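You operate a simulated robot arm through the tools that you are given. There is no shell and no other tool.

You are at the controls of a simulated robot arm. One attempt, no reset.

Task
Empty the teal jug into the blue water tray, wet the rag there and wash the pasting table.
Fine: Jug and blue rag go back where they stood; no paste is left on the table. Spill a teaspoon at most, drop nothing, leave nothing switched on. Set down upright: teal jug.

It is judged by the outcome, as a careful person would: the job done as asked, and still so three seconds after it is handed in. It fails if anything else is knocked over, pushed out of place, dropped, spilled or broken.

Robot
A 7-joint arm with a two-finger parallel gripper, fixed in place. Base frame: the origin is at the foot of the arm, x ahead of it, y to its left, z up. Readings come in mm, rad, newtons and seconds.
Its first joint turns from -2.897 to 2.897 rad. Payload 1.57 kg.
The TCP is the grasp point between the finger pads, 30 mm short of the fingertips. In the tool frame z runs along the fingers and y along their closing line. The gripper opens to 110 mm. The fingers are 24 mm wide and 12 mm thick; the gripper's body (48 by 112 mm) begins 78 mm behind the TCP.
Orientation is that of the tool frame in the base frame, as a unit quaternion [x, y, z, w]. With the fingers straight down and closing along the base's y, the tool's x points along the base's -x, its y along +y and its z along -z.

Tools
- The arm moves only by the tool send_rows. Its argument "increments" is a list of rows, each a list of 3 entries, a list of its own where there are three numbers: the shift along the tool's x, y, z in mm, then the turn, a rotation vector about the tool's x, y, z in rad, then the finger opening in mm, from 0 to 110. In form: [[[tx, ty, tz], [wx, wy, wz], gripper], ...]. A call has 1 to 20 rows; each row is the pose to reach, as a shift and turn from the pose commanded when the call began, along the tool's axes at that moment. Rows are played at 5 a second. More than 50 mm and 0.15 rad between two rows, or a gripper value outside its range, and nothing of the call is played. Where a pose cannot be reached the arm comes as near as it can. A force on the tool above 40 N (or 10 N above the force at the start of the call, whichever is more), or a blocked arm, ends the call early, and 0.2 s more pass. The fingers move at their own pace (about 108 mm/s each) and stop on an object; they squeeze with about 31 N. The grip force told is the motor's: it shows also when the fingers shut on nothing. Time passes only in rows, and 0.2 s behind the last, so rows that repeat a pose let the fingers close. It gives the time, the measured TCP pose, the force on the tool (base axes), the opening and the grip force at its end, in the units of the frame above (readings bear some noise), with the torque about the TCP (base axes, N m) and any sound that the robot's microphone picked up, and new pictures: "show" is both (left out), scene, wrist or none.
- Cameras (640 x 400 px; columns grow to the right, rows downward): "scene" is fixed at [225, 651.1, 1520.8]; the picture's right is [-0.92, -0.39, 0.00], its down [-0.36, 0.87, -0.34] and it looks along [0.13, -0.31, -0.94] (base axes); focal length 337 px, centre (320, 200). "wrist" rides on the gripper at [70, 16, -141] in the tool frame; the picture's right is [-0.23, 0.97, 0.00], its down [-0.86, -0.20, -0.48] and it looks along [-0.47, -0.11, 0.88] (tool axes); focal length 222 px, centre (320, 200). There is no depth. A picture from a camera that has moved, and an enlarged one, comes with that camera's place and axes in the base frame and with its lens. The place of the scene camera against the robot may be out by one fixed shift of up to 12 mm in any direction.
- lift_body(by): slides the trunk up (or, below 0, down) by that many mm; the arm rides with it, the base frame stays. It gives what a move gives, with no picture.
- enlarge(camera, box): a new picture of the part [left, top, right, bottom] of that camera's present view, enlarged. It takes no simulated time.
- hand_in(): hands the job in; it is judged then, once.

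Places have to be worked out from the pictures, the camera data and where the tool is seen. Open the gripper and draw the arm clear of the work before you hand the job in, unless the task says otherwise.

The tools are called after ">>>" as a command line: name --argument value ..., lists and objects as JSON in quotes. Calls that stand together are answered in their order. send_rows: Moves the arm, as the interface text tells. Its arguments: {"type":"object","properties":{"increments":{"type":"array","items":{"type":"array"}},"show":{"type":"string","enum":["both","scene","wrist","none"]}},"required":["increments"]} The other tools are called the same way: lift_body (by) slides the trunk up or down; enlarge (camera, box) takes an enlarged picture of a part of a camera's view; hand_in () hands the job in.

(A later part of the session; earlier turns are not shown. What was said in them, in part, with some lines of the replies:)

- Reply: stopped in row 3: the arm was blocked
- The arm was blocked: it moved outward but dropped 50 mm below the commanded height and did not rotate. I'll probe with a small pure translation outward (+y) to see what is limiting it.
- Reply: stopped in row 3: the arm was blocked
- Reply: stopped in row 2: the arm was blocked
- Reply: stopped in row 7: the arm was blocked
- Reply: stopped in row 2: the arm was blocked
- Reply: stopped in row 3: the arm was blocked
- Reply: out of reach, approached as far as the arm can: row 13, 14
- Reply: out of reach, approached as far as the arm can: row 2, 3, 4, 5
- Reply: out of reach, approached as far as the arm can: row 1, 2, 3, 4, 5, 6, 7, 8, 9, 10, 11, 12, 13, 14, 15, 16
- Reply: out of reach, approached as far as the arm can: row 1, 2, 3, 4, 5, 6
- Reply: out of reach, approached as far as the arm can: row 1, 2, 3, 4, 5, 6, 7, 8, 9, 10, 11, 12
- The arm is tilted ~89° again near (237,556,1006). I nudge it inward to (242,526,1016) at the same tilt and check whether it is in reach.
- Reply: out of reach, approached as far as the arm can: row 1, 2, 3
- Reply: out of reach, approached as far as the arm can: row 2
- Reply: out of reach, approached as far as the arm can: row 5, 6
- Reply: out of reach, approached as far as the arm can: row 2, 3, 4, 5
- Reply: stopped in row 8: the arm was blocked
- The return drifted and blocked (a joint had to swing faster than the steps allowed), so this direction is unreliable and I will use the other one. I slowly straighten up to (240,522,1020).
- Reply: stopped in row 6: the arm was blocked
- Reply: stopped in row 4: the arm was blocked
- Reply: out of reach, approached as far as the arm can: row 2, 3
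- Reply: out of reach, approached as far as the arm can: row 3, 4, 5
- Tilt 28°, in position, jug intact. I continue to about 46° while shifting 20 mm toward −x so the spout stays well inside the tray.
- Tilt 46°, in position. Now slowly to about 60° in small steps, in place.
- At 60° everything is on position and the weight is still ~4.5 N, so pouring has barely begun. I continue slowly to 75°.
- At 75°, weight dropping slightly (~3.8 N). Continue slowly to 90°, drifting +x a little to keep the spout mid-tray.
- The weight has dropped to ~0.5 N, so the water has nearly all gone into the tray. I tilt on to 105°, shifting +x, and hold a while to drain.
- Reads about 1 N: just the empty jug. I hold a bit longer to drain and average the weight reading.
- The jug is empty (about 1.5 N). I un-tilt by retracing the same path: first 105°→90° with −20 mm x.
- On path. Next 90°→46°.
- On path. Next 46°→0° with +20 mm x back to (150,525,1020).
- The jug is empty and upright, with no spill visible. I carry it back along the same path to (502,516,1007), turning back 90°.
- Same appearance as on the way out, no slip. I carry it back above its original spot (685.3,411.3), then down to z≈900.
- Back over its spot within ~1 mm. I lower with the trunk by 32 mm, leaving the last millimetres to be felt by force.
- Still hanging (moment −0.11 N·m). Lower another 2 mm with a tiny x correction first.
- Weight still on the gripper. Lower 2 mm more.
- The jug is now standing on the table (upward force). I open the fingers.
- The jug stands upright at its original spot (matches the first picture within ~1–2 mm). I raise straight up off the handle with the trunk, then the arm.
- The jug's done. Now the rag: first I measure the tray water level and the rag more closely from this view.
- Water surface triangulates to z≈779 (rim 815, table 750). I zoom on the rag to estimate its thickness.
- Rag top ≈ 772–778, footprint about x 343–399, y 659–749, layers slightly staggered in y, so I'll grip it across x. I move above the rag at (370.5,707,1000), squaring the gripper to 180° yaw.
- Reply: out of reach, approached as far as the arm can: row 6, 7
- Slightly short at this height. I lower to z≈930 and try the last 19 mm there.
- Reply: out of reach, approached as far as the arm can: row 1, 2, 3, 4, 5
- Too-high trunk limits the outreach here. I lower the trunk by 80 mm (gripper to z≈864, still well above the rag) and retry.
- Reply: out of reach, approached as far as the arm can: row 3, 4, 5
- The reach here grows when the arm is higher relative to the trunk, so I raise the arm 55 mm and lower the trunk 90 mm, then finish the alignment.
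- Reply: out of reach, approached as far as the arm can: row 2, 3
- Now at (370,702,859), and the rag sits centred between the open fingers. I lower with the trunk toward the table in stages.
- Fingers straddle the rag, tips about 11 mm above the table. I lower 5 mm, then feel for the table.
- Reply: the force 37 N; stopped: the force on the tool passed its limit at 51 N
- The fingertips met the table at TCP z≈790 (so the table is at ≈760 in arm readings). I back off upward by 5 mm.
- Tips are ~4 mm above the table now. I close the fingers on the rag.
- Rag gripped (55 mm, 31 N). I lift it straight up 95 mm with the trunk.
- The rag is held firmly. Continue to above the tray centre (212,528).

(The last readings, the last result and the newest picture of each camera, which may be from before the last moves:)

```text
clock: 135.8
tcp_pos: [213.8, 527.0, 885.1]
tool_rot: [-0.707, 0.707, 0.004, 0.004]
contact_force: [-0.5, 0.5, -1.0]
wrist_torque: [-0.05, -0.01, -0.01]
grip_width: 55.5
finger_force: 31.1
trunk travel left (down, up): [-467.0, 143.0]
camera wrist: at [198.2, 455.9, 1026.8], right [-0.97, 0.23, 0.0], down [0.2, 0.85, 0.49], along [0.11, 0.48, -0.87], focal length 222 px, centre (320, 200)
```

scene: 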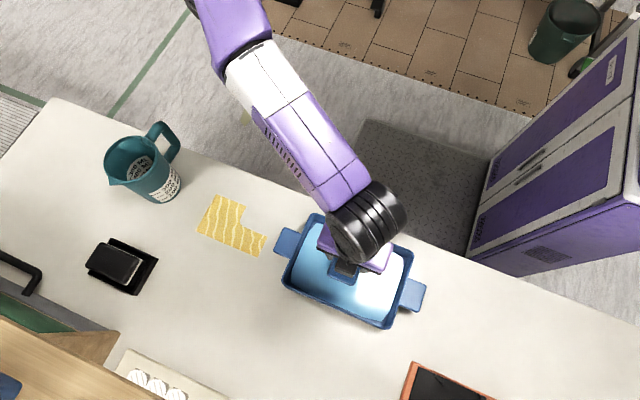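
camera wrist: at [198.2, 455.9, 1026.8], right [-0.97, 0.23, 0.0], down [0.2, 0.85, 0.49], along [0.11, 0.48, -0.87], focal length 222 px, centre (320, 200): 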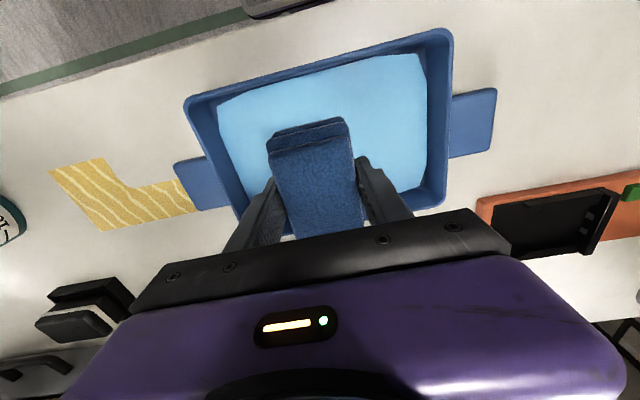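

Centred over the tray. I lower the rag into the water with the trunk, in stages.

>>> lift_body --by -70

>>> lift_body --by -8

>>> send_rows --increments '[[[0, 0, 0], [0, 0, 0], 0], [[0, 0, 0], [0, 0, 0], 0], [[0, 0, 0], [0, 0, 0], 0], [[0, 0, 0], [0, 0, 0], 0], [[0, 0, 0], [0, 0, 0], 0]]' --show "both"

```text
clock: 136.8
tcp_pos: [213.8, 527.3, 817.1]
tool_rot: [-0.707, 0.707, 0.003, 0.004]
contact_force: [-0.1, -0.3, 0.1]
wrist_torque: [-0.01, 0.04, 0.03]
grip_width: 55.2
finger_force: 31.4
trunk travel left (down, up): [-397.0, 213.0]
```

```text
clock: 137.4
tcp_pos: [212.3, 527.1, 808.0]
tool_rot: [0.708, -0.707, -0.003, -0.003]
contact_force: [0.2, 0.8, -0.8]
wrist_torque: [0.01, -0.04, -0.02]
grip_width: 55.5
finger_force: 31.3
trunk travel left (down, up): [-389.0, 221.0]
```

```text
clock: 138.6
tcp_pos: [214.7, 527.2, 808.5]
tool_rot: [-0.707, 0.708, 0.004, 0.003]
contact_force: [0.1, -0.7, -0.8]
wrist_torque: [0.0, -0.04, 0.03]
grip_width: 55.2
finger_force: 30.6
trunk travel left (down, up): [-389.0, 221.0]
camera wrist: at [198.3, 456.0, 948.8], right [-0.97, 0.23, 0.0], down [0.2, 0.85, 0.49], along [0.11, 0.48, -0.87], focal length 222 px, centre (320, 200)
```

scene: 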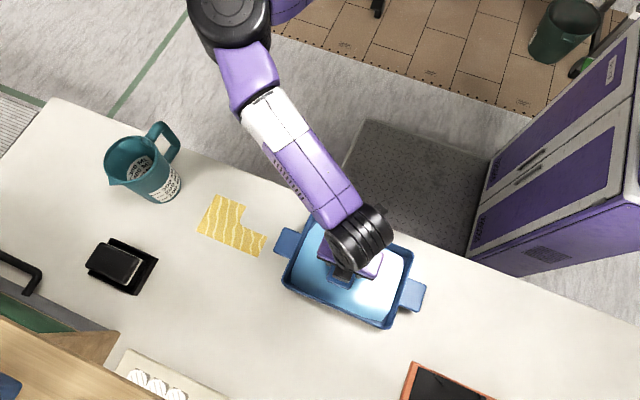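
wrist: 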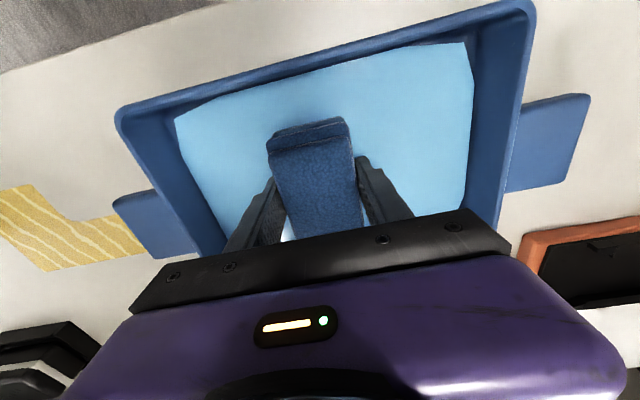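

>>> enlarge --camera "wrist" --box '[220, 80, 420, 240]'

>>> enlarge --camera "scene" --box '[280, 200, 440, 340]'

```text
2.50 times, centred on (320, 160) of wrist
camera zoom: at [198.3, 456.0, 948.8], right [-0.97, 0.23, 0.0], down [0.2, 0.85, 0.49], along [0.11, 0.48, -0.87], focal length 555 px, centre (320, 300)
```

zoom: 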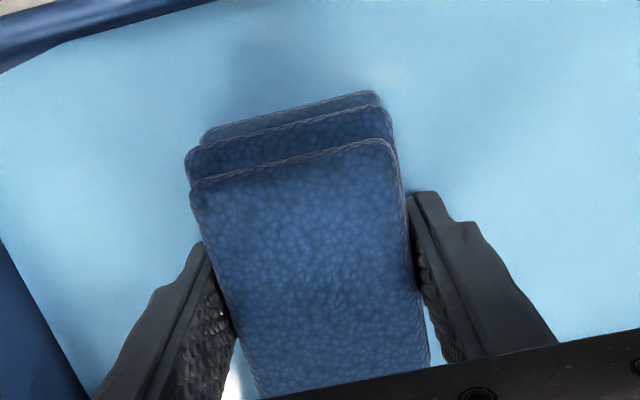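

```text
2.86 times, centred on (360, 270) of scene
camera zoom: at [225.0, 651.1, 1520.8], right [-0.92, -0.39, 0.0], down [-0.36, 0.87, -0.34], along [0.13, -0.31, -0.94], focal length 964 px, centre (206, 0)
```

zoom: 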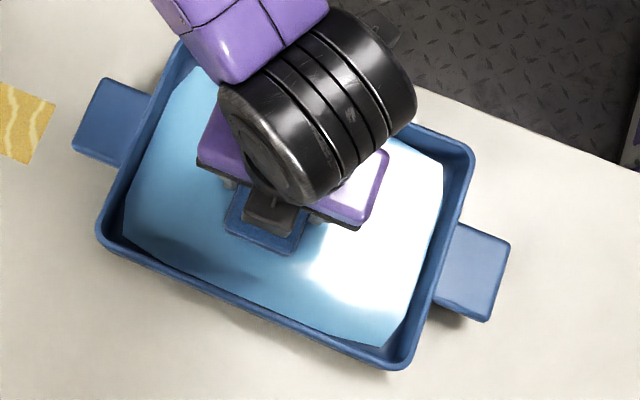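

The lowest layer is already under the water surface. I dip 5 mm deeper and wait so it soaks well.

>>> lift_body --by -5

>>> send_rows --increments '[[[0, 0, 0], [0, 0, 0], 0], [[0, 0, 0], [0, 0, 0], 0], [[0, 0, 0], [0, 0, 0], 0], [[0, 0, 0], [0, 0, 0], 0], [[0, 0, 0], [0, 0, 0], 0], [[0, 0, 0], [0, 0, 0], 0], [[0, 0, 0], [0, 0, 0], 0], [[0, 0, 0], [0, 0, 0], 0]]' --show "wrist"

>>> enlarge --camera "wrist" --box '[220, 80, 420, 240]'

```text
clock: 139.2
tcp_pos: [213.2, 527.8, 803.3]
tool_rot: [0.707, -0.707, -0.004, -0.003]
contact_force: [-0.7, -1.1, -0.1]
wrist_torque: [-0.01, -0.03, 0.02]
grip_width: 55.4
finger_force: 31.2
trunk travel left (down, up): [-384.0, 226.0]
```

```text
clock: 140.9
tcp_pos: [213.5, 526.6, 803.7]
tool_rot: [-0.707, 0.707, 0.003, 0.004]
contact_force: [0.5, -0.2, -1.2]
wrist_torque: [0.03, -0.01, 0.0]
grip_width: 55.3
finger_force: 31.1
trunk travel left (down, up): [-384.0, 226.0]
camera wrist: at [198.3, 456.0, 943.8], right [-0.97, 0.23, 0.0], down [0.2, 0.85, 0.49], along [0.11, 0.48, -0.87], focal length 222 px, centre (320, 200)
```

wrist: 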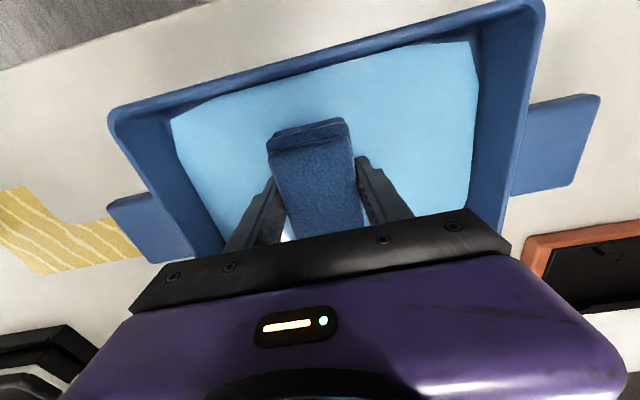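

```text
2.50 times, centred on (320, 160) of wrist
camera zoom: at [198.3, 456.0, 943.8], right [-0.97, 0.23, 0.0], down [0.2, 0.85, 0.49], along [0.11, 0.48, -0.87], focal length 555 px, centre (320, 300)
```

zoom: 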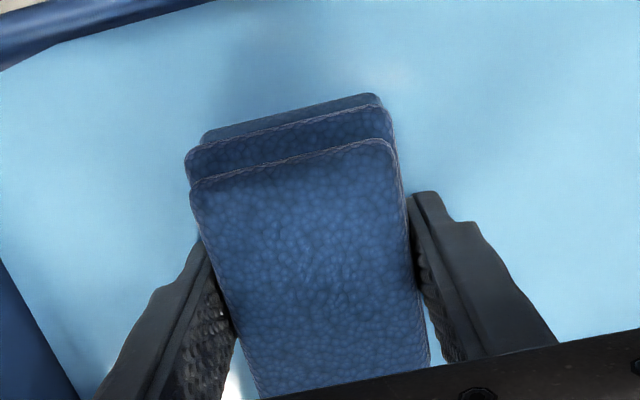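

The lowest layer has darkened. One more 4 mm to soak thoroughly, checking for contact with the tray floor.

>>> lift_body --by -4

>>> send_rows --increments '[[[0, 0, 0], [0, 0, 0], 0], [[0, 0, 0], [0, 0, 0], 0], [[0, 0, 0], [0, 0, 0], 0], [[0, 0, 0], [0, 0, 0], 0], [[0, 0, 0], [0, 0, 0], 0]]' --show "none"

>>> enlarge --camera "wrist" --box '[220, 80, 420, 240]'

```text
clock: 141.5
tcp_pos: [214.5, 527.9, 799.5]
tool_rot: [-0.707, 0.707, 0.004, 0.004]
contact_force: [-0.5, 0.5, -0.6]
wrist_torque: [-0.03, 0.04, -0.02]
grip_width: 55.0
finger_force: 31.3
trunk travel left (down, up): [-380.0, 230.0]
```

```text
clock: 142.7
tcp_pos: [212.7, 527.7, 799.0]
tool_rot: [0.707, -0.707, -0.004, -0.004]
contact_force: [0.3, 0.5, 0.9]
wrist_torque: [-0.03, 0.02, -0.01]
grip_width: 55.3
finger_force: 31.0
trunk travel left (down, up): [-380.0, 230.0]
```

```text
2.50 times, centred on (320, 160) of wrist
camera zoom: at [198.3, 456.0, 939.9], right [-0.97, 0.23, 0.0], down [0.2, 0.85, 0.49], along [0.11, 0.48, -0.87], focal length 555 px, centre (320, 300)
```

zoom: 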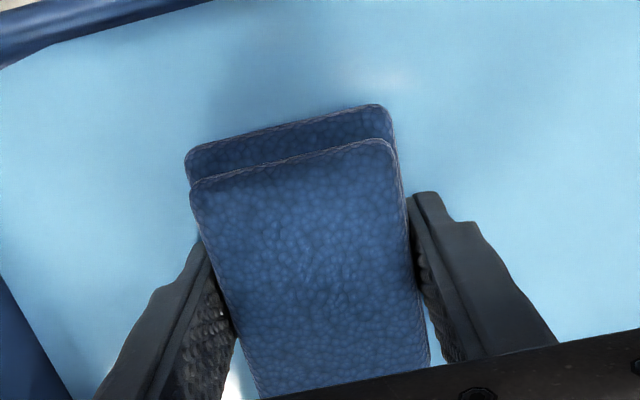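

The bottom layer is now fully submerged and soaked. I raise it slowly and let it drip over the tray for a couple of seconds.

>>> lift_body --by 30

>>> send_rows --increments '[[[0, 0, 0], [0, 0, 0], 0], [[0, 0, 0], [0, 0, 0], 0], [[0, 0, 0], [0, 0, 0], 0], [[0, 0, 0], [0, 0, 0], 0], [[0, 0, 0], [0, 0, 0], 0], [[0, 0, 0], [0, 0, 0], 0], [[0, 0, 0], [0, 0, 0], 0], [[0, 0, 0], [0, 0, 0], 0], [[0, 0, 0], [0, 0, 0], 0], [[0, 0, 0], [0, 0, 0], 0], [[0, 0, 0], [0, 0, 0], 0], [[0, 0, 0], [0, 0, 0], 0]]' --show "both"

>>> lift_body --by 62

```text
clock: 143.4
tcp_pos: [213.1, 527.2, 829.7]
tool_rot: [-0.707, 0.707, 0.003, 0.004]
contact_force: [0.1, -0.4, -0.9]
wrist_torque: [0.0, 0.02, 0.0]
grip_width: 55.3
finger_force: 30.7
trunk travel left (down, up): [-410.0, 200.0]
```

```text
clock: 146.0
tcp_pos: [212.8, 528.3, 829.2]
tool_rot: [-0.707, 0.707, 0.003, 0.003]
contact_force: [0.5, 0.8, -0.9]
wrist_torque: [-0.02, 0.03, 0.01]
grip_width: 55.4
finger_force: 31.3
trunk travel left (down, up): [-410.0, 200.0]
camera wrist: at [198.3, 456.0, 969.8], right [-0.97, 0.23, 0.0], down [0.2, 0.85, 0.49], along [0.11, 0.48, -0.87], focal length 222 px, centre (320, 200)
```

scene: 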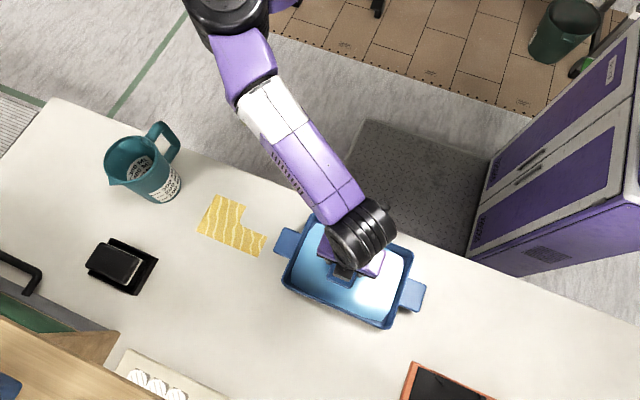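
wrist: 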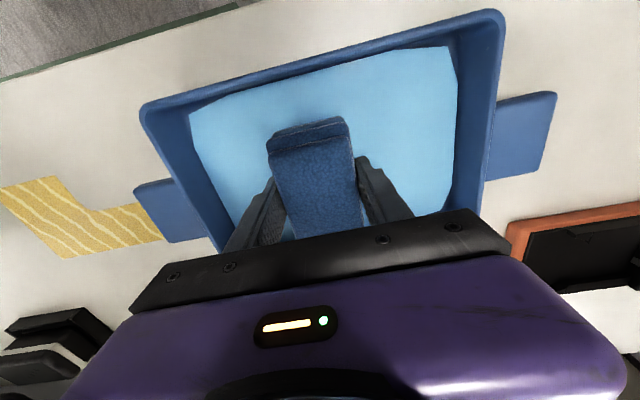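

```text
clock: 147.1
tcp_pos: [214.3, 528.2, 891.1]
tool_rot: [-0.707, 0.707, 0.004, 0.004]
contact_force: [0.6, 0.3, -0.9]
wrist_torque: [-0.02, 0.0, -0.02]
grip_width: 55.1
finger_force: 31.2
trunk travel left (down, up): [-472.0, 138.0]
```

Rag dripped off over the tray. Now I move it above the paste (405,552), then lower with the trunk to just above the table.

>>> send_rows --increments '[[[-2, -15, 0], [0, 0, 0], 0], [[-6, -50, 0], [0, 0, 0], 0], [[-11, -90, 0], [0, 0, 0], 0], [[-15, -130, 0], [0, 0, 0], 0], [[-20, -170, 0], [0, 0, 0], 0], [[-24, -191, 0], [0, 0, 0], 0], [[-24, -191, 0], [0, 0, 0], 0]]' --show "both"

```text
clock: 148.7
tcp_pos: [404.6, 552.5, 890.6]
tool_rot: [-0.707, 0.707, 0.004, 0.003]
contact_force: [-0.8, -0.1, -1.2]
wrist_torque: [0.02, -0.01, -0.02]
grip_width: 55.5
finger_force: 31.2
trunk travel left (down, up): [-472.0, 138.0]
camera wrist: at [389.1, 482.1, 1031.4], right [-0.97, 0.23, 0.0], down [0.2, 0.85, 0.49], along [0.11, 0.48, -0.87], focal length 222 px, centre (320, 200)
```

scene: 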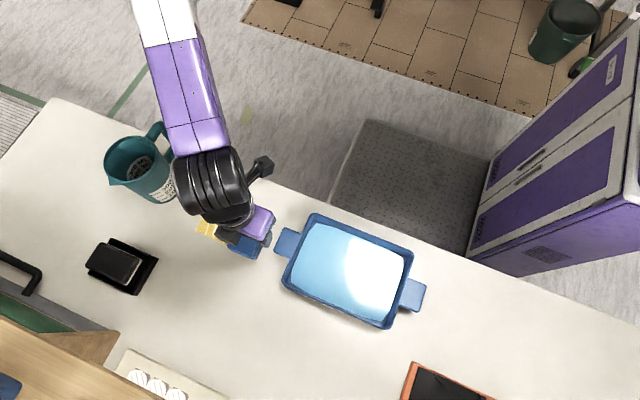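
wrist: 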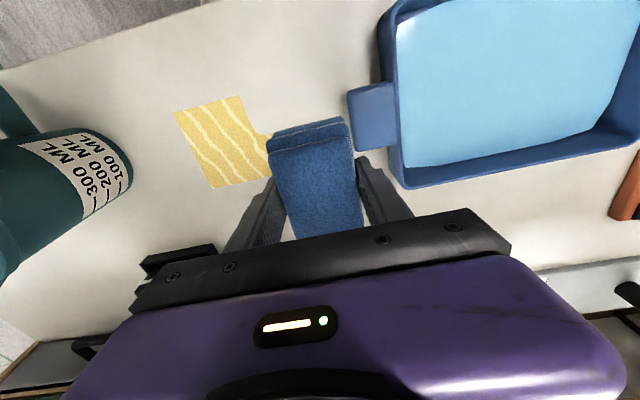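

No drips seen on the table. I lower with the trunk to just above contact, then ease down until I feel the table.

>>> lift_body --by -90

>>> lift_body --by -5

```text
clock: 149.4
tcp_pos: [403.5, 554.4, 839.2]
tool_rot: [0.708, -0.706, -0.004, -0.004]
contact_force: [-2.4, -3.0, 15.1]
wrist_torque: [-0.26, 0.61, 0.12]
grip_width: 55.2
finger_force: 31.1
trunk travel left (down, up): [-416.0, 194.0]
stopped: the force on the tool passed its limit at 46 N (the readings are from after the stop); the commanded pose is now the measured one
```

```text
clock: 150.0
tcp_pos: [406.4, 556.1, 835.1]
tool_rot: [-0.706, 0.708, 0.003, 0.006]
contact_force: [10.2, -1.1, 26.7]
wrist_torque: [-0.22, 0.74, 0.12]
grip_width: 55.0
finger_force: 31.5
trunk travel left (down, up): [-411.0, 199.0]
```

The left finger came down on the tray's side tab, which reaches to x≈370. I raise immediately and check the tray.

>>> lift_body --by 50

>>> send_rows --increments '[[[0, 0, 0], [0, 0, 0], 0], [[0, 0, 0], [0, 0, 0], 0]]' --show "both"

>>> enlarge --camera "scene" --box '[230, 190, 440, 350]'

>>> enlarge --camera "wrist" --box '[160, 0, 640, 250]'

```text
clock: 150.9
tcp_pos: [405.0, 553.7, 881.9]
tool_rot: [0.707, -0.707, -0.004, -0.004]
contact_force: [1.2, 0.2, -0.3]
wrist_torque: [0.0, 0.03, 0.02]
grip_width: 55.3
finger_force: 30.9
trunk travel left (down, up): [-461.0, 149.0]
```

```text
clock: 151.5
tcp_pos: [405.7, 554.1, 882.8]
tool_rot: [0.708, -0.706, -0.003, -0.004]
contact_force: [-0.3, 0.1, 0.1]
wrist_torque: [-0.02, 0.03, -0.04]
grip_width: 55.4
finger_force: 31.2
trunk travel left (down, up): [-461.0, 149.0]
camera wrist: at [389.5, 482.7, 1023.0], right [-0.97, 0.23, 0.0], down [0.2, 0.85, 0.49], along [0.11, 0.48, -0.87], focal length 222 px, centre (320, 200)
```

scene: 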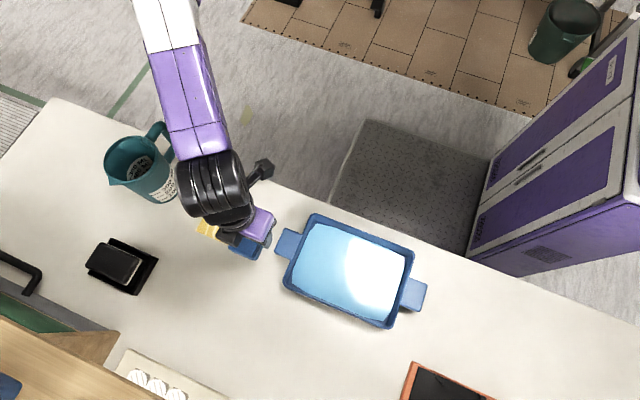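
wrist: 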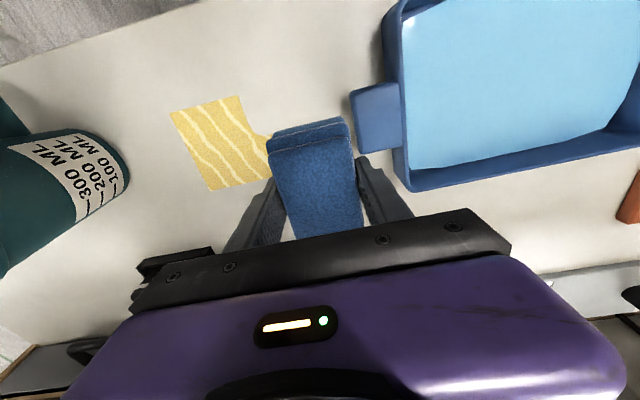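

```text
2.50 times, centred on (335, 270) of scene
camera zoom: at [225.0, 651.1, 1520.8], right [-0.92, -0.39, 0.0], down [-0.36, 0.87, -0.34], along [0.13, -0.31, -0.94], focal length 843 px, centre (282, 25)
```

zoom: 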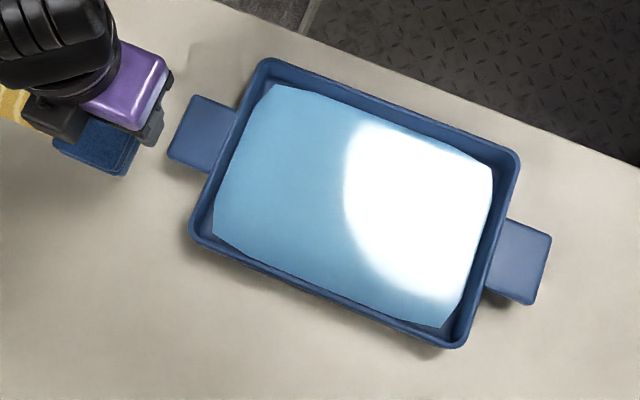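

```text
1.33 times, centred on (400, 125) of wrist
camera zoom: at [389.5, 482.7, 1023.0], right [-0.97, 0.23, 0.0], down [0.2, 0.85, 0.49], along [0.11, 0.48, -0.87], focal length 296 px, centre (213, 300)
```

zoom: 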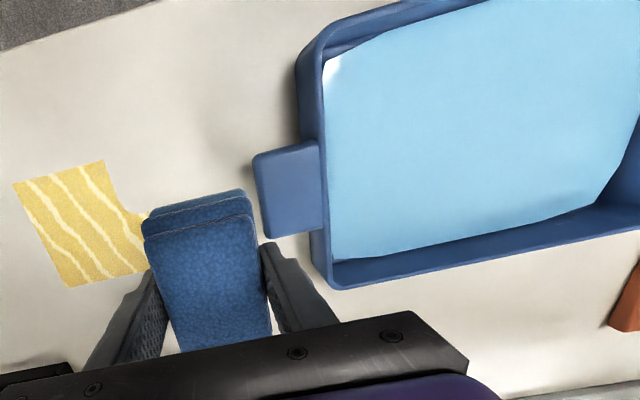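

The tray is unmoved, level, and nothing spilled; the rag still sits the same in the grip. I shift +x to 425 (finger clear of the tab by ~15 mm) and lower in separate, checked steps.

>>> send_rows --increments '[[[0, -10, 0], [0, 0, 0], 0], [[0, -20, 0], [0, 0, 0], 0], [[0, -20, 0], [0, 0, 0], 0]]' --show "wrist"

>>> enlarge --camera "wrist" --box '[160, 60, 440, 235]'

```text
clock: 152.3
tcp_pos: [427.4, 554.5, 882.4]
tool_rot: [-0.707, 0.707, 0.003, 0.004]
contact_force: [0.6, -0.4, 0.0]
wrist_torque: [0.0, -0.01, 0.0]
grip_width: 55.3
finger_force: 30.7
trunk travel left (down, up): [-461.0, 149.0]
camera wrist: at [410.5, 482.7, 1023.3], right [-0.97, 0.23, 0.0], down [0.2, 0.85, 0.49], along [0.11, 0.48, -0.87], focal length 222 px, centre (320, 200)
```

wrist: 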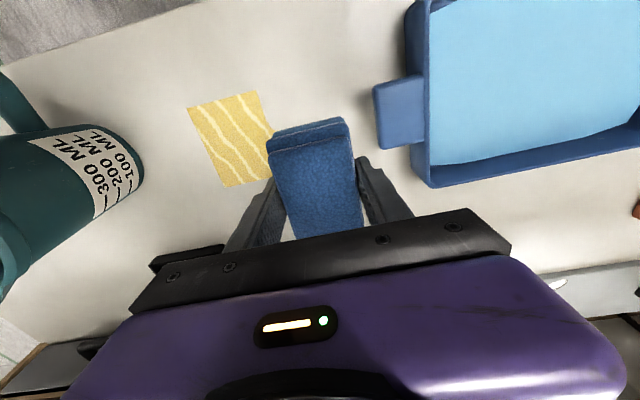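

```text
2.29 times, centred on (300, 148) of wrist
camera zoom: at [410.5, 482.7, 1023.3], right [-0.97, 0.23, 0.0], down [0.2, 0.85, 0.49], along [0.11, 0.48, -0.87], focal length 508 px, centre (366, 320)
```

zoom: 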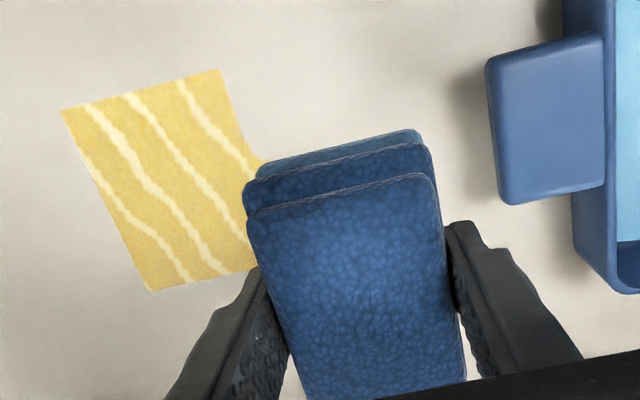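

Clear of the tab by ~20 mm now. Lower 75 mm.

>>> lift_body --by -75

```text
clock: 153.4
tcp_pos: [426.1, 553.8, 808.1]
tool_rot: [0.708, -0.707, -0.004, -0.004]
contact_force: [-0.7, 0.5, -0.4]
wrist_torque: [-0.02, -0.03, 0.01]
grip_width: 55.2
finger_force: 31.4
trunk travel left (down, up): [-386.0, 224.0]
```

No contact at z 808. Lower 11 mm more, to just above contact.

>>> lift_body --by -11

```text
clock: 154.0
tcp_pos: [426.0, 553.9, 797.2]
tool_rot: [0.707, -0.707, -0.003, -0.004]
contact_force: [0.7, -0.3, -1.0]
wrist_torque: [0.01, -0.01, 0.02]
grip_width: 55.3
finger_force: 30.9
trunk travel left (down, up): [-375.0, 235.0]
```

Not yet in contact. Lower 2 mm.

>>> lift_body --by -2

```text
clock: 154.5
tcp_pos: [426.1, 553.9, 794.5]
tool_rot: [-0.707, 0.707, 0.003, 0.004]
contact_force: [-0.2, 1.0, -0.4]
wrist_torque: [-0.02, 0.0, 0.04]
grip_width: 55.1
finger_force: 31.4
trunk travel left (down, up): [-373.0, 237.0]
```

Lower 1.5 mm more.

>>> lift_body --by -1.5

```text
clock: 155.1
tcp_pos: [426.1, 555.0, 793.7]
tool_rot: [-0.707, 0.708, 0.003, 0.004]
contact_force: [0.5, -3.0, 10.5]
wrist_torque: [-0.23, 0.18, 0.03]
grip_width: 55.3
finger_force: 31.1
trunk travel left (down, up): [-371.0, 239.0]
```

Contact: ~10 N pressing. Now wipe along +x at this y, a first stretch of 60 mm, then check force and result.

>>> send_rows --increments '[[[0, -15, 0], [0, 0, 0], 0], [[0, -30, 0], [0, 0, 0], 0], [[0, -45, 0], [0, 0, 0], 0], [[0, -60, 0], [0, 0, 0], 0]]' --show "both"

>>> enlarge --camera "wrist" --box '[160, 60, 440, 235]'

```text
clock: 156.1
tcp_pos: [484.8, 551.6, 794.4]
tool_rot: [0.708, -0.706, -0.004, -0.005]
contact_force: [-5.2, 2.0, 15.2]
wrist_torque: [0.1, 0.35, -0.06]
grip_width: 55.3
finger_force: 31.0
trunk travel left (down, up): [-371.0, 239.0]
camera wrist: at [469.7, 480.9, 934.6], right [-0.97, 0.23, 0.0], down [0.2, 0.85, 0.49], along [0.11, 0.48, -0.87], focal length 222 px, centre (320, 200)
```

scene: 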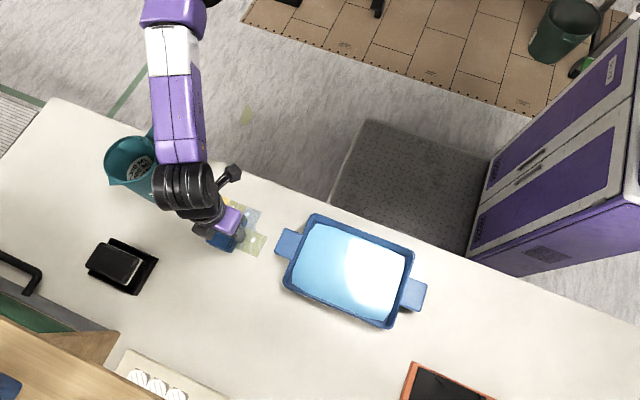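
wrist: 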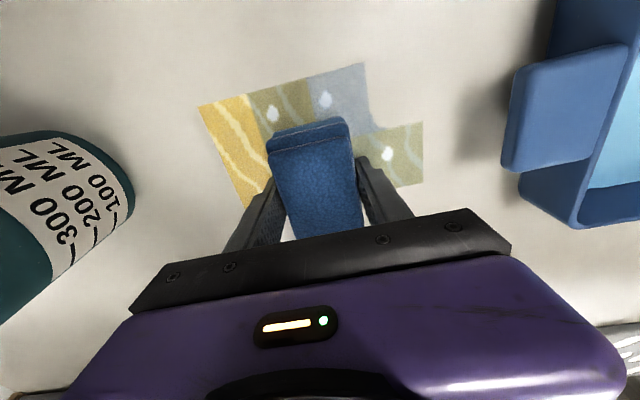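

```text
2.29 times, centred on (300, 148) of wrist
camera zoom: at [469.7, 480.9, 934.6], right [-0.97, 0.23, 0.0], down [0.2, 0.85, 0.49], along [0.11, 0.48, -0.87], focal length 508 px, centre (366, 320)
```

zoom: 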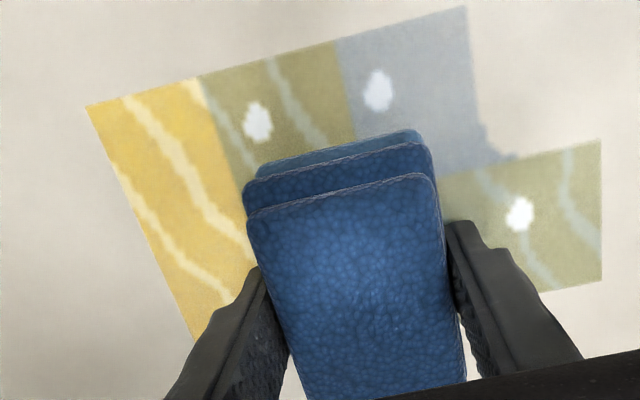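

Wiping works: tiles turn from yellow to olive to clean wet grey. I continue the stroke to x≈555.

>>> send_rows --increments '[[[0, -18, 0], [0, 0, 0], 0], [[0, -36, 0], [0, 0, 0], 0], [[0, -54, 0], [0, 0, 0], 0], [[0, -70, 0], [0, 0, 0], 0], [[0, -70, 0], [0, 0, 0], 0]]' --show "both"

```text
clock: 157.2
tcp_pos: [555.7, 552.8, 794.4]
tool_rot: [0.707, -0.707, -0.004, -0.005]
contact_force: [-9.1, 0.4, 24.4]
wrist_torque: [0.05, 0.28, -0.03]
grip_width: 55.0
finger_force: 31.0
trunk travel left (down, up): [-371.0, 239.0]
camera wrist: at [540.3, 481.8, 934.5], right [-0.97, 0.23, 0.0], down [0.2, 0.85, 0.49], along [0.11, 0.48, -0.87], focal length 222 px, centre (320, 200)
```

scene: 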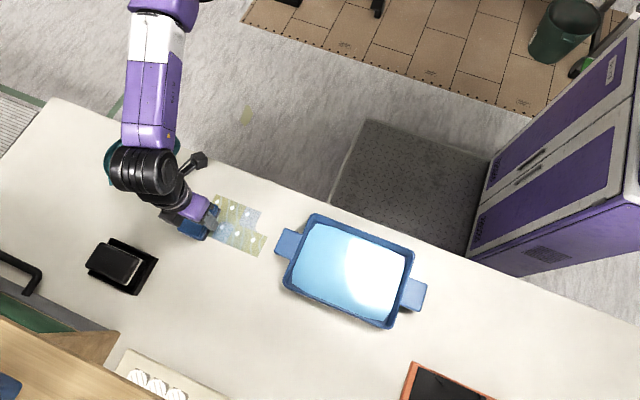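
wrist: 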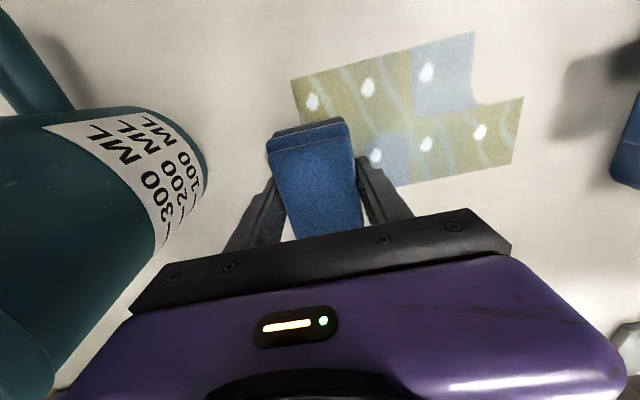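

All tiles are at least olive; force is up to 24 N, so I ease up 1 mm. Next stroke: shift to y≈515 and wipe back toward −x.

>>> send_rows --increments '[[[12, 0, -0.8], [0, 0, 0], 0], [[25, 0, -0.8], [0, 0, 0], 0], [[38, 0, -0.8], [0, 0, 0], 0], [[38, 18, -0.8], [0, 0, 0], 0], [[38, 36, -0.8], [0, 0, 0], 0], [[38, 54, -0.6], [0, 0, 0], 0], [[38, 72, -0.4], [0, 0, 0], 0], [[38, 72, -0.4], [0, 0, 0], 0]]' --show "wrist"

```text
clock: 159.1
tcp_pos: [484.5, 516.3, 793.7]
tool_rot: [0.707, -0.707, -0.004, -0.005]
contact_force: [1.0, -1.4, 6.4]
wrist_torque: [-0.02, -0.01, 0.06]
grip_width: 55.2
finger_force: 31.2
trunk travel left (down, up): [-371.0, 239.0]
camera wrist: at [468.4, 445.3, 934.6], right [-0.97, 0.23, 0.0], down [0.2, 0.85, 0.49], along [0.11, 0.48, -0.87], focal length 222 px, centre (320, 200)
```

wrist: 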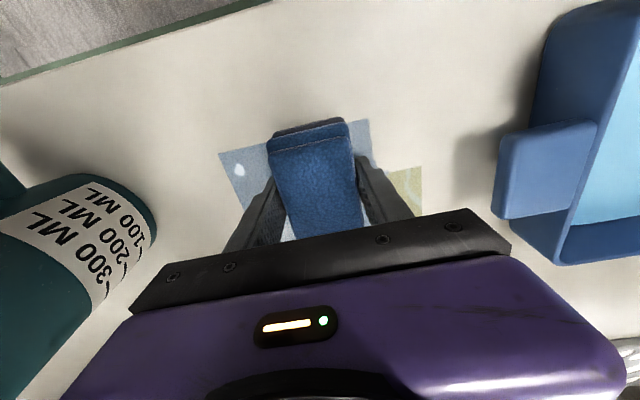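

Cleaning well at ~6 N. Continue this stroke to x≈424, then shift to y≈555 and stroke back to x≈485.

>>> send_rows --increments '[[[0, 15, 0.2], [0, 0, 0], 0], [[0, 30, 0.3], [0, 0, 0], 0], [[0, 45, 0.3], [0, 0, 0], 0], [[0, 60, 0.3], [0, 0, 0], 0], [[-14, 60, 0.3], [0, 0, 0], 0], [[-28, 60, 0.3], [0, 0, 0], 0], [[-40, 60, 0.3], [0, 0, 0], 0], [[-40, 45, 0.3], [0, 0, 0], 0], [[-40, 30, 0.2], [0, 0, 0], 0], [[-40, 15, 0.1], [0, 0, 0], 0], [[-40, 0, 0], [0, 0, 0], 0], [[-40, 0, 0], [0, 0, 0], 0]]' --show "both"

```text
clock: 161.7
tcp_pos: [484.7, 555.5, 795.0]
tool_rot: [-0.707, 0.708, 0.003, 0.005]
contact_force: [-0.5, 0.1, -0.4]
wrist_torque: [-0.01, -0.02, 0.01]
grip_width: 55.1
finger_force: 31.2
trunk travel left (down, up): [-371.0, 239.0]
camera wrist: at [468.8, 483.3, 935.0], right [-0.97, 0.23, 0.0], down [0.2, 0.85, 0.49], along [0.11, 0.47, -0.87], focal length 222 px, centre (320, 200)
```

scene: 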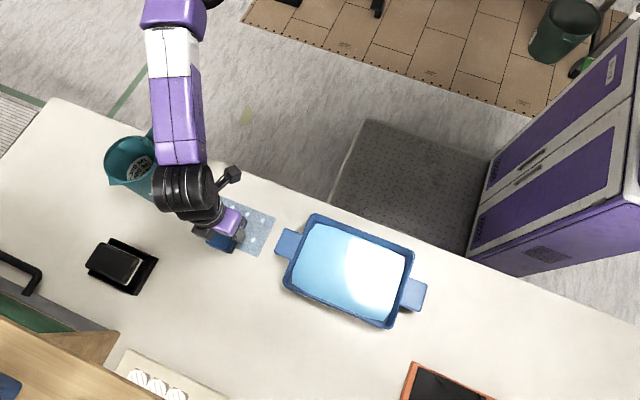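
wrist: 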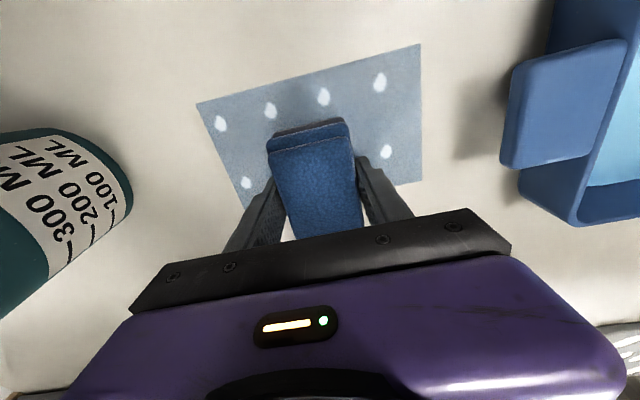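

Nearly everything is now clean and wet. I lift 40 mm with the trunk and look for any remaining paste.

>>> lift_body --by 60

>>> send_rows --increments '[[[0, 30, 0], [0, 0, 0], 0], [[-20, 60, 0], [0, 0, 0], 0], [[-40, 80, 0], [0, 0, 0], 0], [[-60, 80, 0], [0, 0, 0], 0], [[-80, 80, 0], [0, 0, 0], 0]]' --show "both"

>>> enlarge --camera "scene" --box '[170, 180, 290, 270]'

>>> enlarge --camera "wrist" --box '[100, 0, 420, 200]'

```text
clock: 162.7
tcp_pos: [482.5, 554.5, 854.4]
tool_rot: [-0.707, 0.707, 0.003, 0.005]
contact_force: [0.2, 0.7, -0.6]
wrist_torque: [0.0, 0.02, -0.02]
grip_width: 55.3
finger_force: 30.7
trunk travel left (down, up): [-431.0, 179.0]
```

```text
clock: 163.8
tcp_pos: [404.0, 634.2, 855.4]
tool_rot: [-0.707, 0.707, 0.003, 0.005]
contact_force: [0.5, 0.3, 0.1]
wrist_torque: [0.02, -0.01, 0.0]
grip_width: 55.2
finger_force: 30.6
trunk travel left (down, up): [-431.0, 179.0]
camera wrist: at [388.1, 562.8, 996.6], right [-0.97, 0.23, 0.0], down [0.2, 0.85, 0.49], along [0.11, 0.48, -0.87], focal length 222 px, centre (320, 200)
```

scene: 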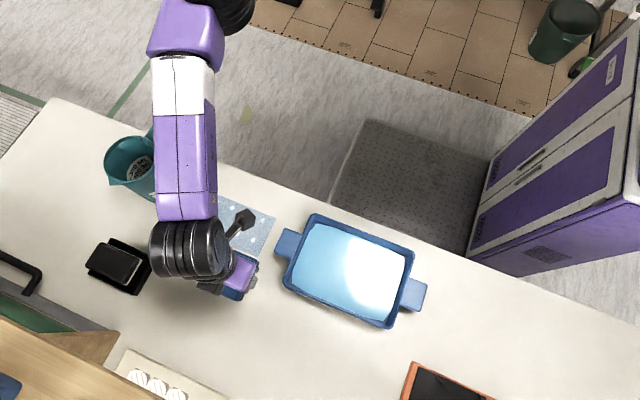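
wrist: 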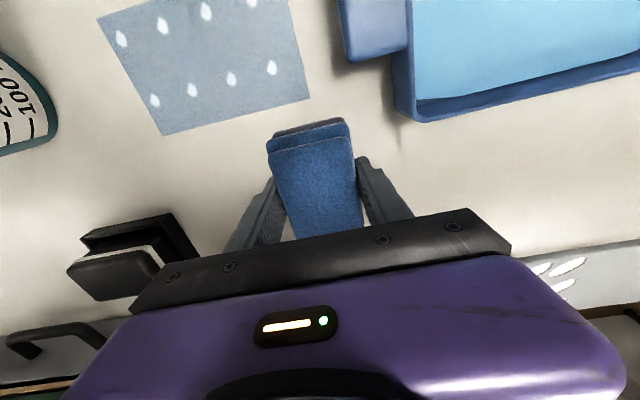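

```text
4.44 times, centred on (230, 225) of scene
camera zoom: at [225.0, 651.1, 1520.8], right [-0.92, -0.39, 0.0], down [-0.36, 0.87, -0.34], along [0.13, -0.31, -0.94], focal length 1499 px, centre (720, 89)
```

zoom: 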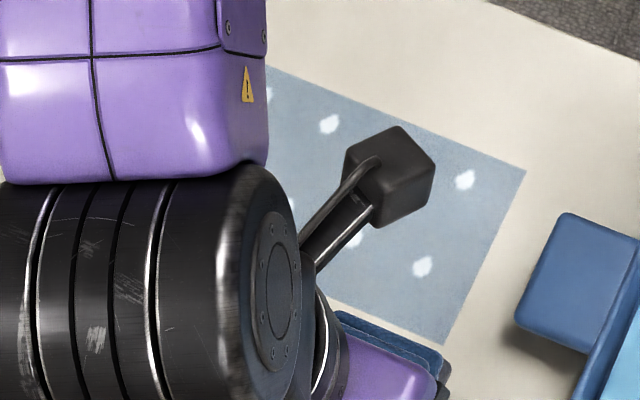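

```text
2.00 times, centred on (260, 100) of wrist
camera zoom: at [388.1, 562.8, 996.6], right [-0.97, 0.23, 0.0], down [0.2, 0.85, 0.49], along [0.11, 0.48, -0.87], focal length 444 px, centre (440, 400)
```

zoom: 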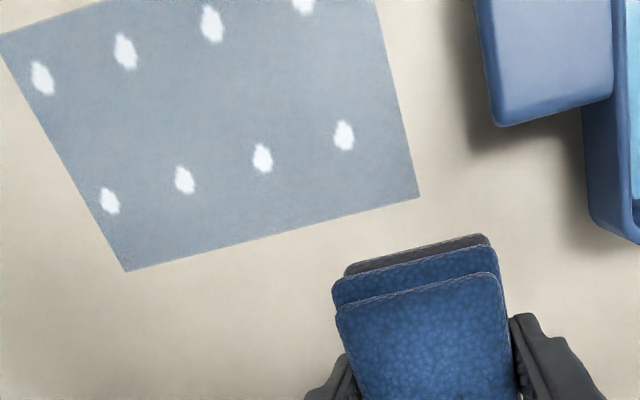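

All eight tiles are clean and wet, no yellow left in view. Now I return the rag to its original place: move to (369.8,703.6).

>>> send_rows --increments '[[[-15, 7, 0], [0, 0, 0], 0], [[-35, 17, 0], [0, 0, 0], 0], [[-55, 27, 0], [0, 0, 0], 0], [[-69.4, 34.2, 0], [0, 0, 0], 0], [[-69.4, 34.2, 0], [0, 0, 0], 0]]' --show "both"

```text
clock: 165.1
tcp_pos: [369.7, 703.7, 855.0]
tool_rot: [0.707, -0.707, -0.004, -0.005]
contact_force: [0.4, 0.4, -0.5]
wrist_torque: [-0.04, -0.01, 0.01]
grip_width: 55.2
finger_force: 30.9
trunk travel left (down, up): [-431.0, 179.0]
camera wrist: at [353.6, 632.5, 996.3], right [-0.97, 0.23, 0.0], down [0.2, 0.85, 0.49], along [0.11, 0.48, -0.87], focal length 222 px, centre (320, 200)
```

scene: 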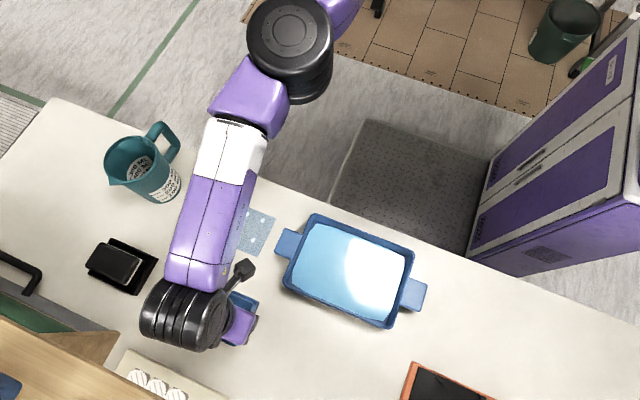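
wrist: 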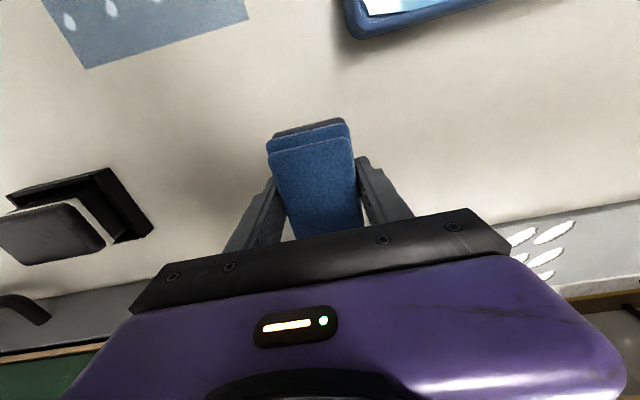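

At its spot. I lower with the trunk in checked steps.

>>> lift_body --by -56

```text
clock: 166.0
tcp_pos: [369.1, 704.7, 800.0]
tool_rot: [0.707, -0.707, -0.003, -0.005]
contact_force: [-0.8, -0.5, -0.2]
wrist_torque: [0.03, -0.03, -0.02]
grip_width: 55.3
finger_force: 31.0
trunk travel left (down, up): [-375.0, 235.0]
```

No contact yet at z 800. Lower 5 mm more.

>>> lift_body --by -5

```text
clock: 166.6
tcp_pos: [368.9, 703.9, 794.8]
tool_rot: [0.708, -0.707, -0.003, -0.005]
contact_force: [-1.0, -0.2, -1.0]
wrist_torque: [-0.01, 0.01, 0.04]
grip_width: 55.0
finger_force: 31.1
trunk travel left (down, up): [-370.0, 240.0]
```

Nearly touching; lower 1 mm.

>>> lift_body --by -1

```text
clock: 167.1
tcp_pos: [369.5, 704.0, 793.5]
tool_rot: [-0.707, 0.707, 0.004, 0.005]
contact_force: [0.9, 0.6, -0.8]
wrist_torque: [-0.01, 0.01, -0.01]
grip_width: 55.3
finger_force: 31.8
trunk travel left (down, up): [-369.0, 241.0]
```

>>> lift_body --by -1

```text
clock: 167.6
tcp_pos: [369.4, 704.0, 794.0]
tool_rot: [-0.707, 0.707, 0.004, 0.005]
contact_force: [0.7, -2.2, 7.2]
wrist_torque: [-0.23, 0.18, 0.04]
grip_width: 54.9
finger_force: 31.1
trunk travel left (down, up): [-368.0, 242.0]
```

The rag touches the table (7 N). I open the fingers to release it.

>>> send_rows --increments '[[[0, 0, 0], [0, 0, 0], 70], [[0, 0, 0], [0, 0, 0], 90], [[0, 0, 0], [0, 0, 0], 110], [[0, 0, 0], [0, 0, 0], 110]]' --show "wrist"

```text
clock: 168.6
tcp_pos: [368.8, 704.1, 793.9]
tool_rot: [0.707, -0.707, -0.004, -0.005]
contact_force: [0.1, 0.1, -0.2]
wrist_torque: [0.04, 0.0, 0.01]
grip_width: 110.0
finger_force: 0.0
trunk travel left (down, up): [-368.0, 242.0]
camera wrist: at [353.9, 632.6, 933.5], right [-0.97, 0.23, 0.0], down [0.2, 0.85, 0.49], along [0.11, 0.48, -0.87], focal length 222 px, centre (320, 200)
```

wrist: 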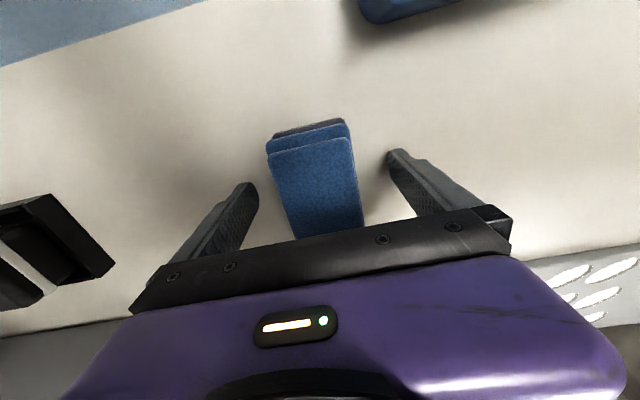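

Released. I raise the gripper off the rag with the trunk and move aside to compare places with the first picture.

>>> lift_body --by 95

>>> send_rows --increments '[[[30, 0, 0], [0, 0, 0], 110], [[70, 10, 0], [0, 0, 0], 110], [[110, 30, 0], [0, 0, 0], 110], [[145, 60, 0], [0, 0, 0], 110], [[175, 95, 0], [0, 0, 0], 110], [[180, 130, 0], [0, 0, 0], 110], [[180, 155, 0], [0, 0, 0], 110]]' --show "both"

>>> enlarge --camera "scene" --box '[212, 282, 280, 356]'

>>> enlarge --camera "scene" --box '[170, 170, 290, 270]'

```text
clock: 169.9
tcp_pos: [368.1, 704.7, 887.3]
tool_rot: [0.707, -0.707, -0.004, -0.005]
contact_force: [-0.1, 0.1, 0.1]
wrist_torque: [0.01, -0.01, -0.01]
grip_width: 109.8
finger_force: 0.0
trunk travel left (down, up): [-463.0, 147.0]
```

```text
clock: 171.5
tcp_pos: [216.5, 520.1, 884.3]
tool_rot: [-0.706, 0.708, 0.003, 0.005]
contact_force: [0.5, -0.4, -0.7]
wrist_torque: [0.0, 0.03, -0.01]
grip_width: 110.0
finger_force: 0.1
trunk travel left (down, up): [-463.0, 147.0]
camera wrist: at [199.8, 449.9, 1025.2], right [-0.97, 0.23, 0.0], down [0.2, 0.85, 0.49], along [0.11, 0.48, -0.87], focal length 222 px, centre (320, 200)
```

scene: 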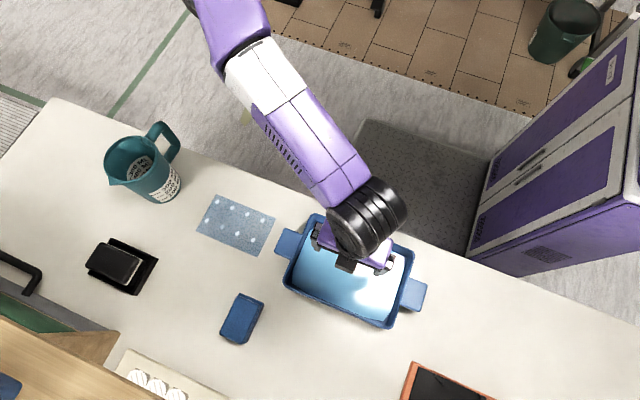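
wrist: 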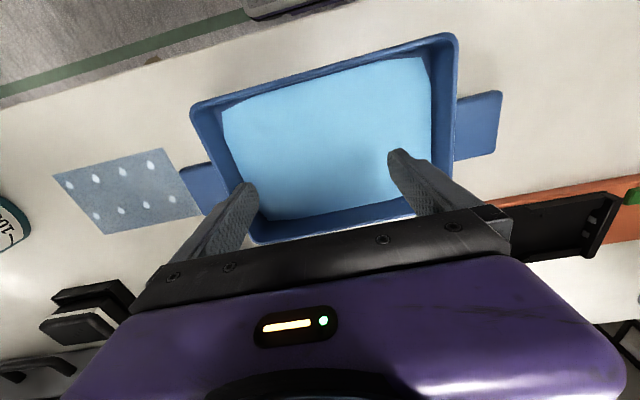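

```text
5.41 times, centred on (246, 319) of scene
camera zoom: at [225.0, 651.1, 1520.8], right [-0.92, -0.39, 0.0], down [-0.36, 0.87, -0.34], along [0.13, -0.31, -0.94], focal length 1823 px, centre (720, -443)
```

zoom: 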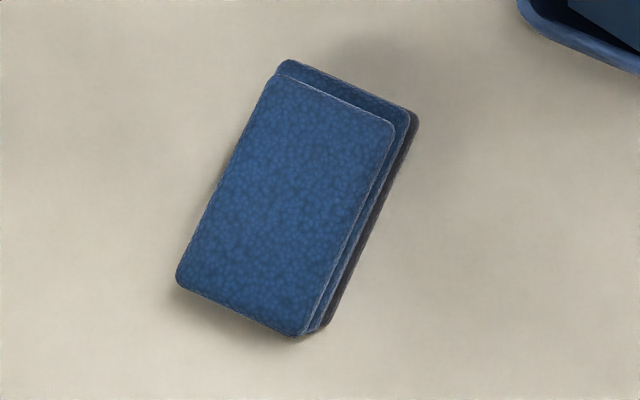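

```text
4.00 times, centred on (230, 220) of scene
camera zoom: at [225.0, 651.1, 1520.8], right [-0.92, -0.39, 0.0], down [-0.36, 0.87, -0.34], along [0.13, -0.31, -0.94], focal length 1349 px, centre (680, 120)
```

zoom: 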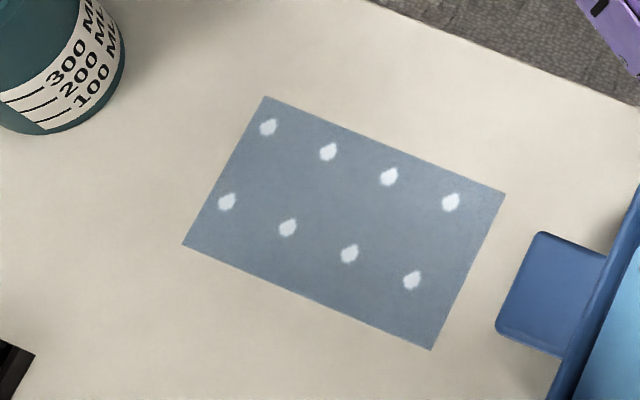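

No paste remains; the rag lies within ~6 mm of where it stood. I compare the tray with the first enlarged picture.

>>> enlarge --camera "scene" --box '[180, 180, 440, 360]'

>>> enlarge --camera "scene" --box '[80, 100, 280, 225]'

```text
2.22 times, centred on (310, 270) of scene
camera zoom: at [225.0, 651.1, 1520.8], right [-0.92, -0.39, 0.0], down [-0.36, 0.87, -0.34], along [0.13, -0.31, -0.94], focal length 749 px, centre (342, 44)
```

zoom: 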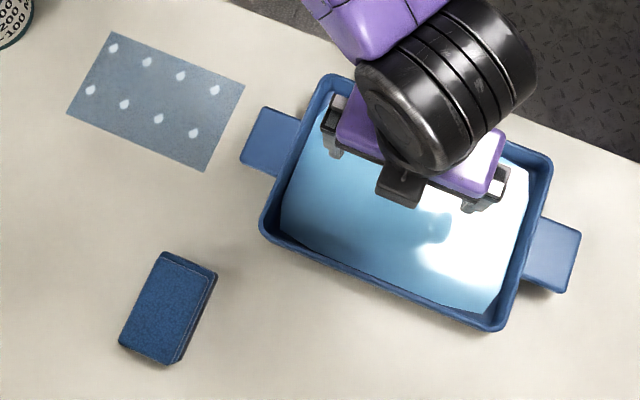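

```text
3.20 times, centred on (180, 162) of scene
camera zoom: at [225.0, 651.1, 1520.8], right [-0.92, -0.39, 0.0], down [-0.36, 0.87, -0.34], along [0.13, -0.31, -0.94], focal length 1079 px, centre (768, 320)
```

zoom: 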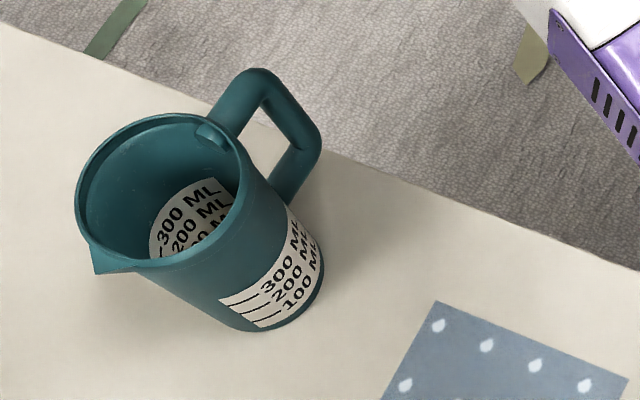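

Jug and tray match their first pictures (tray within ~2 mm), the table is clean, and nothing has spilled. I now raise the arm well clear with the trunk and check.

>>> lift_body --by 147

>>> send_rows --increments '[[[0, 0, -15], [0, 0, 0], 110], [[0, 0, -30], [0, 0, 0], 110], [[0, 0, -45], [0, 0, 0], 110], [[0, 0, -60], [0, 0, 0], 110]]' --show "both"

```text
clock: 173.2
tcp_pos: [215.0, 522.0, 1031.7]
tool_rot: [-0.707, 0.707, 0.004, 0.005]
contact_force: [0.8, 0.1, -0.2]
wrist_torque: [-0.01, 0.0, -0.05]
grip_width: 109.9
finger_force: 0.0
trunk travel left (down, up): [-610.0, 0.0]
```

```text
clock: 174.4
tcp_pos: [190.1, 490.9, 1056.1]
tool_rot: [0.712, -0.701, 0.01, 0.039]
contact_force: [0.7, 0.4, -0.8]
wrist_torque: [0.0, 0.01, 0.0]
grip_width: 110.0
finger_force: 0.0
trunk travel left (down, up): [-610.0, 0.0]
stopped in row 4: the arm was blocked; the commanded pose is now the measured one
camera wrist: at [182.4, 429.7, 1202.3], right [-0.98, 0.21, 0.03], down [0.2, 0.89, 0.41], along [0.06, 0.41, -0.91], focal length 222 px, centre (320, 200)
```

scene: 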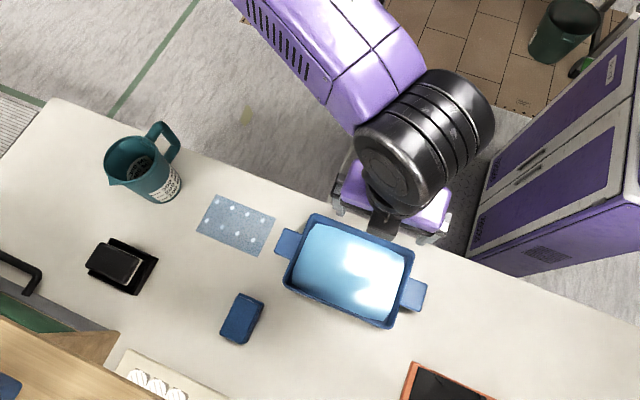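
wrist: 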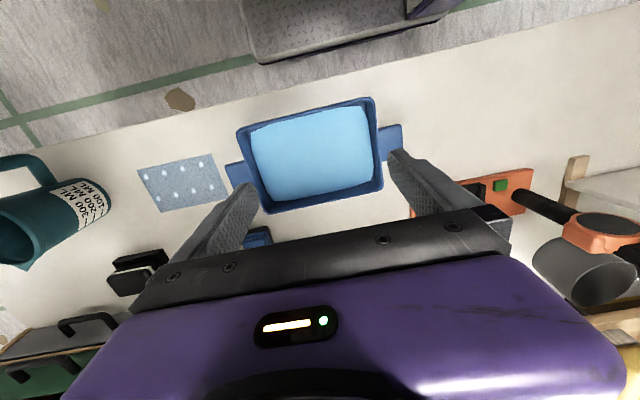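

The arm is clear and high above the work with the gripper open. The jug is back upright, empty, the rag is back, the tray is undisturbed, and the table is free of paste. I hand the job in.

>>> hand_in

```text
The job is handed in.
```

The job is handed in: the jug is empty, the paste is off the table, and everything is back in place. I don't have the judging result.

- **Jug:** I emptied it into the blue tray. It is back upright at its original spot, within about 2 mm.
- **Table:** I soaked the rag in the tray and wiped all the paste away. The washed area is still wet with clean water.
- **Rag:** It is back about 6 mm from where it stood. Its underside is now wet and stained with paste.
- **Tray contact:** While lowering the rag, one finger pressed down on the tray's side tab with a force of up to 46 N. The tray shifted about 2 mm. It stayed level, and I saw no water spill.
- **Table contact:** When I felt for the table surface before gripping the rag, the fingertips briefly pressed on it at about 51 N. I saw no damage.

I saw no spills, and I dropped nothing and switched nothing on. The gripper is open and the arm is raised about 240 mm above the tray.
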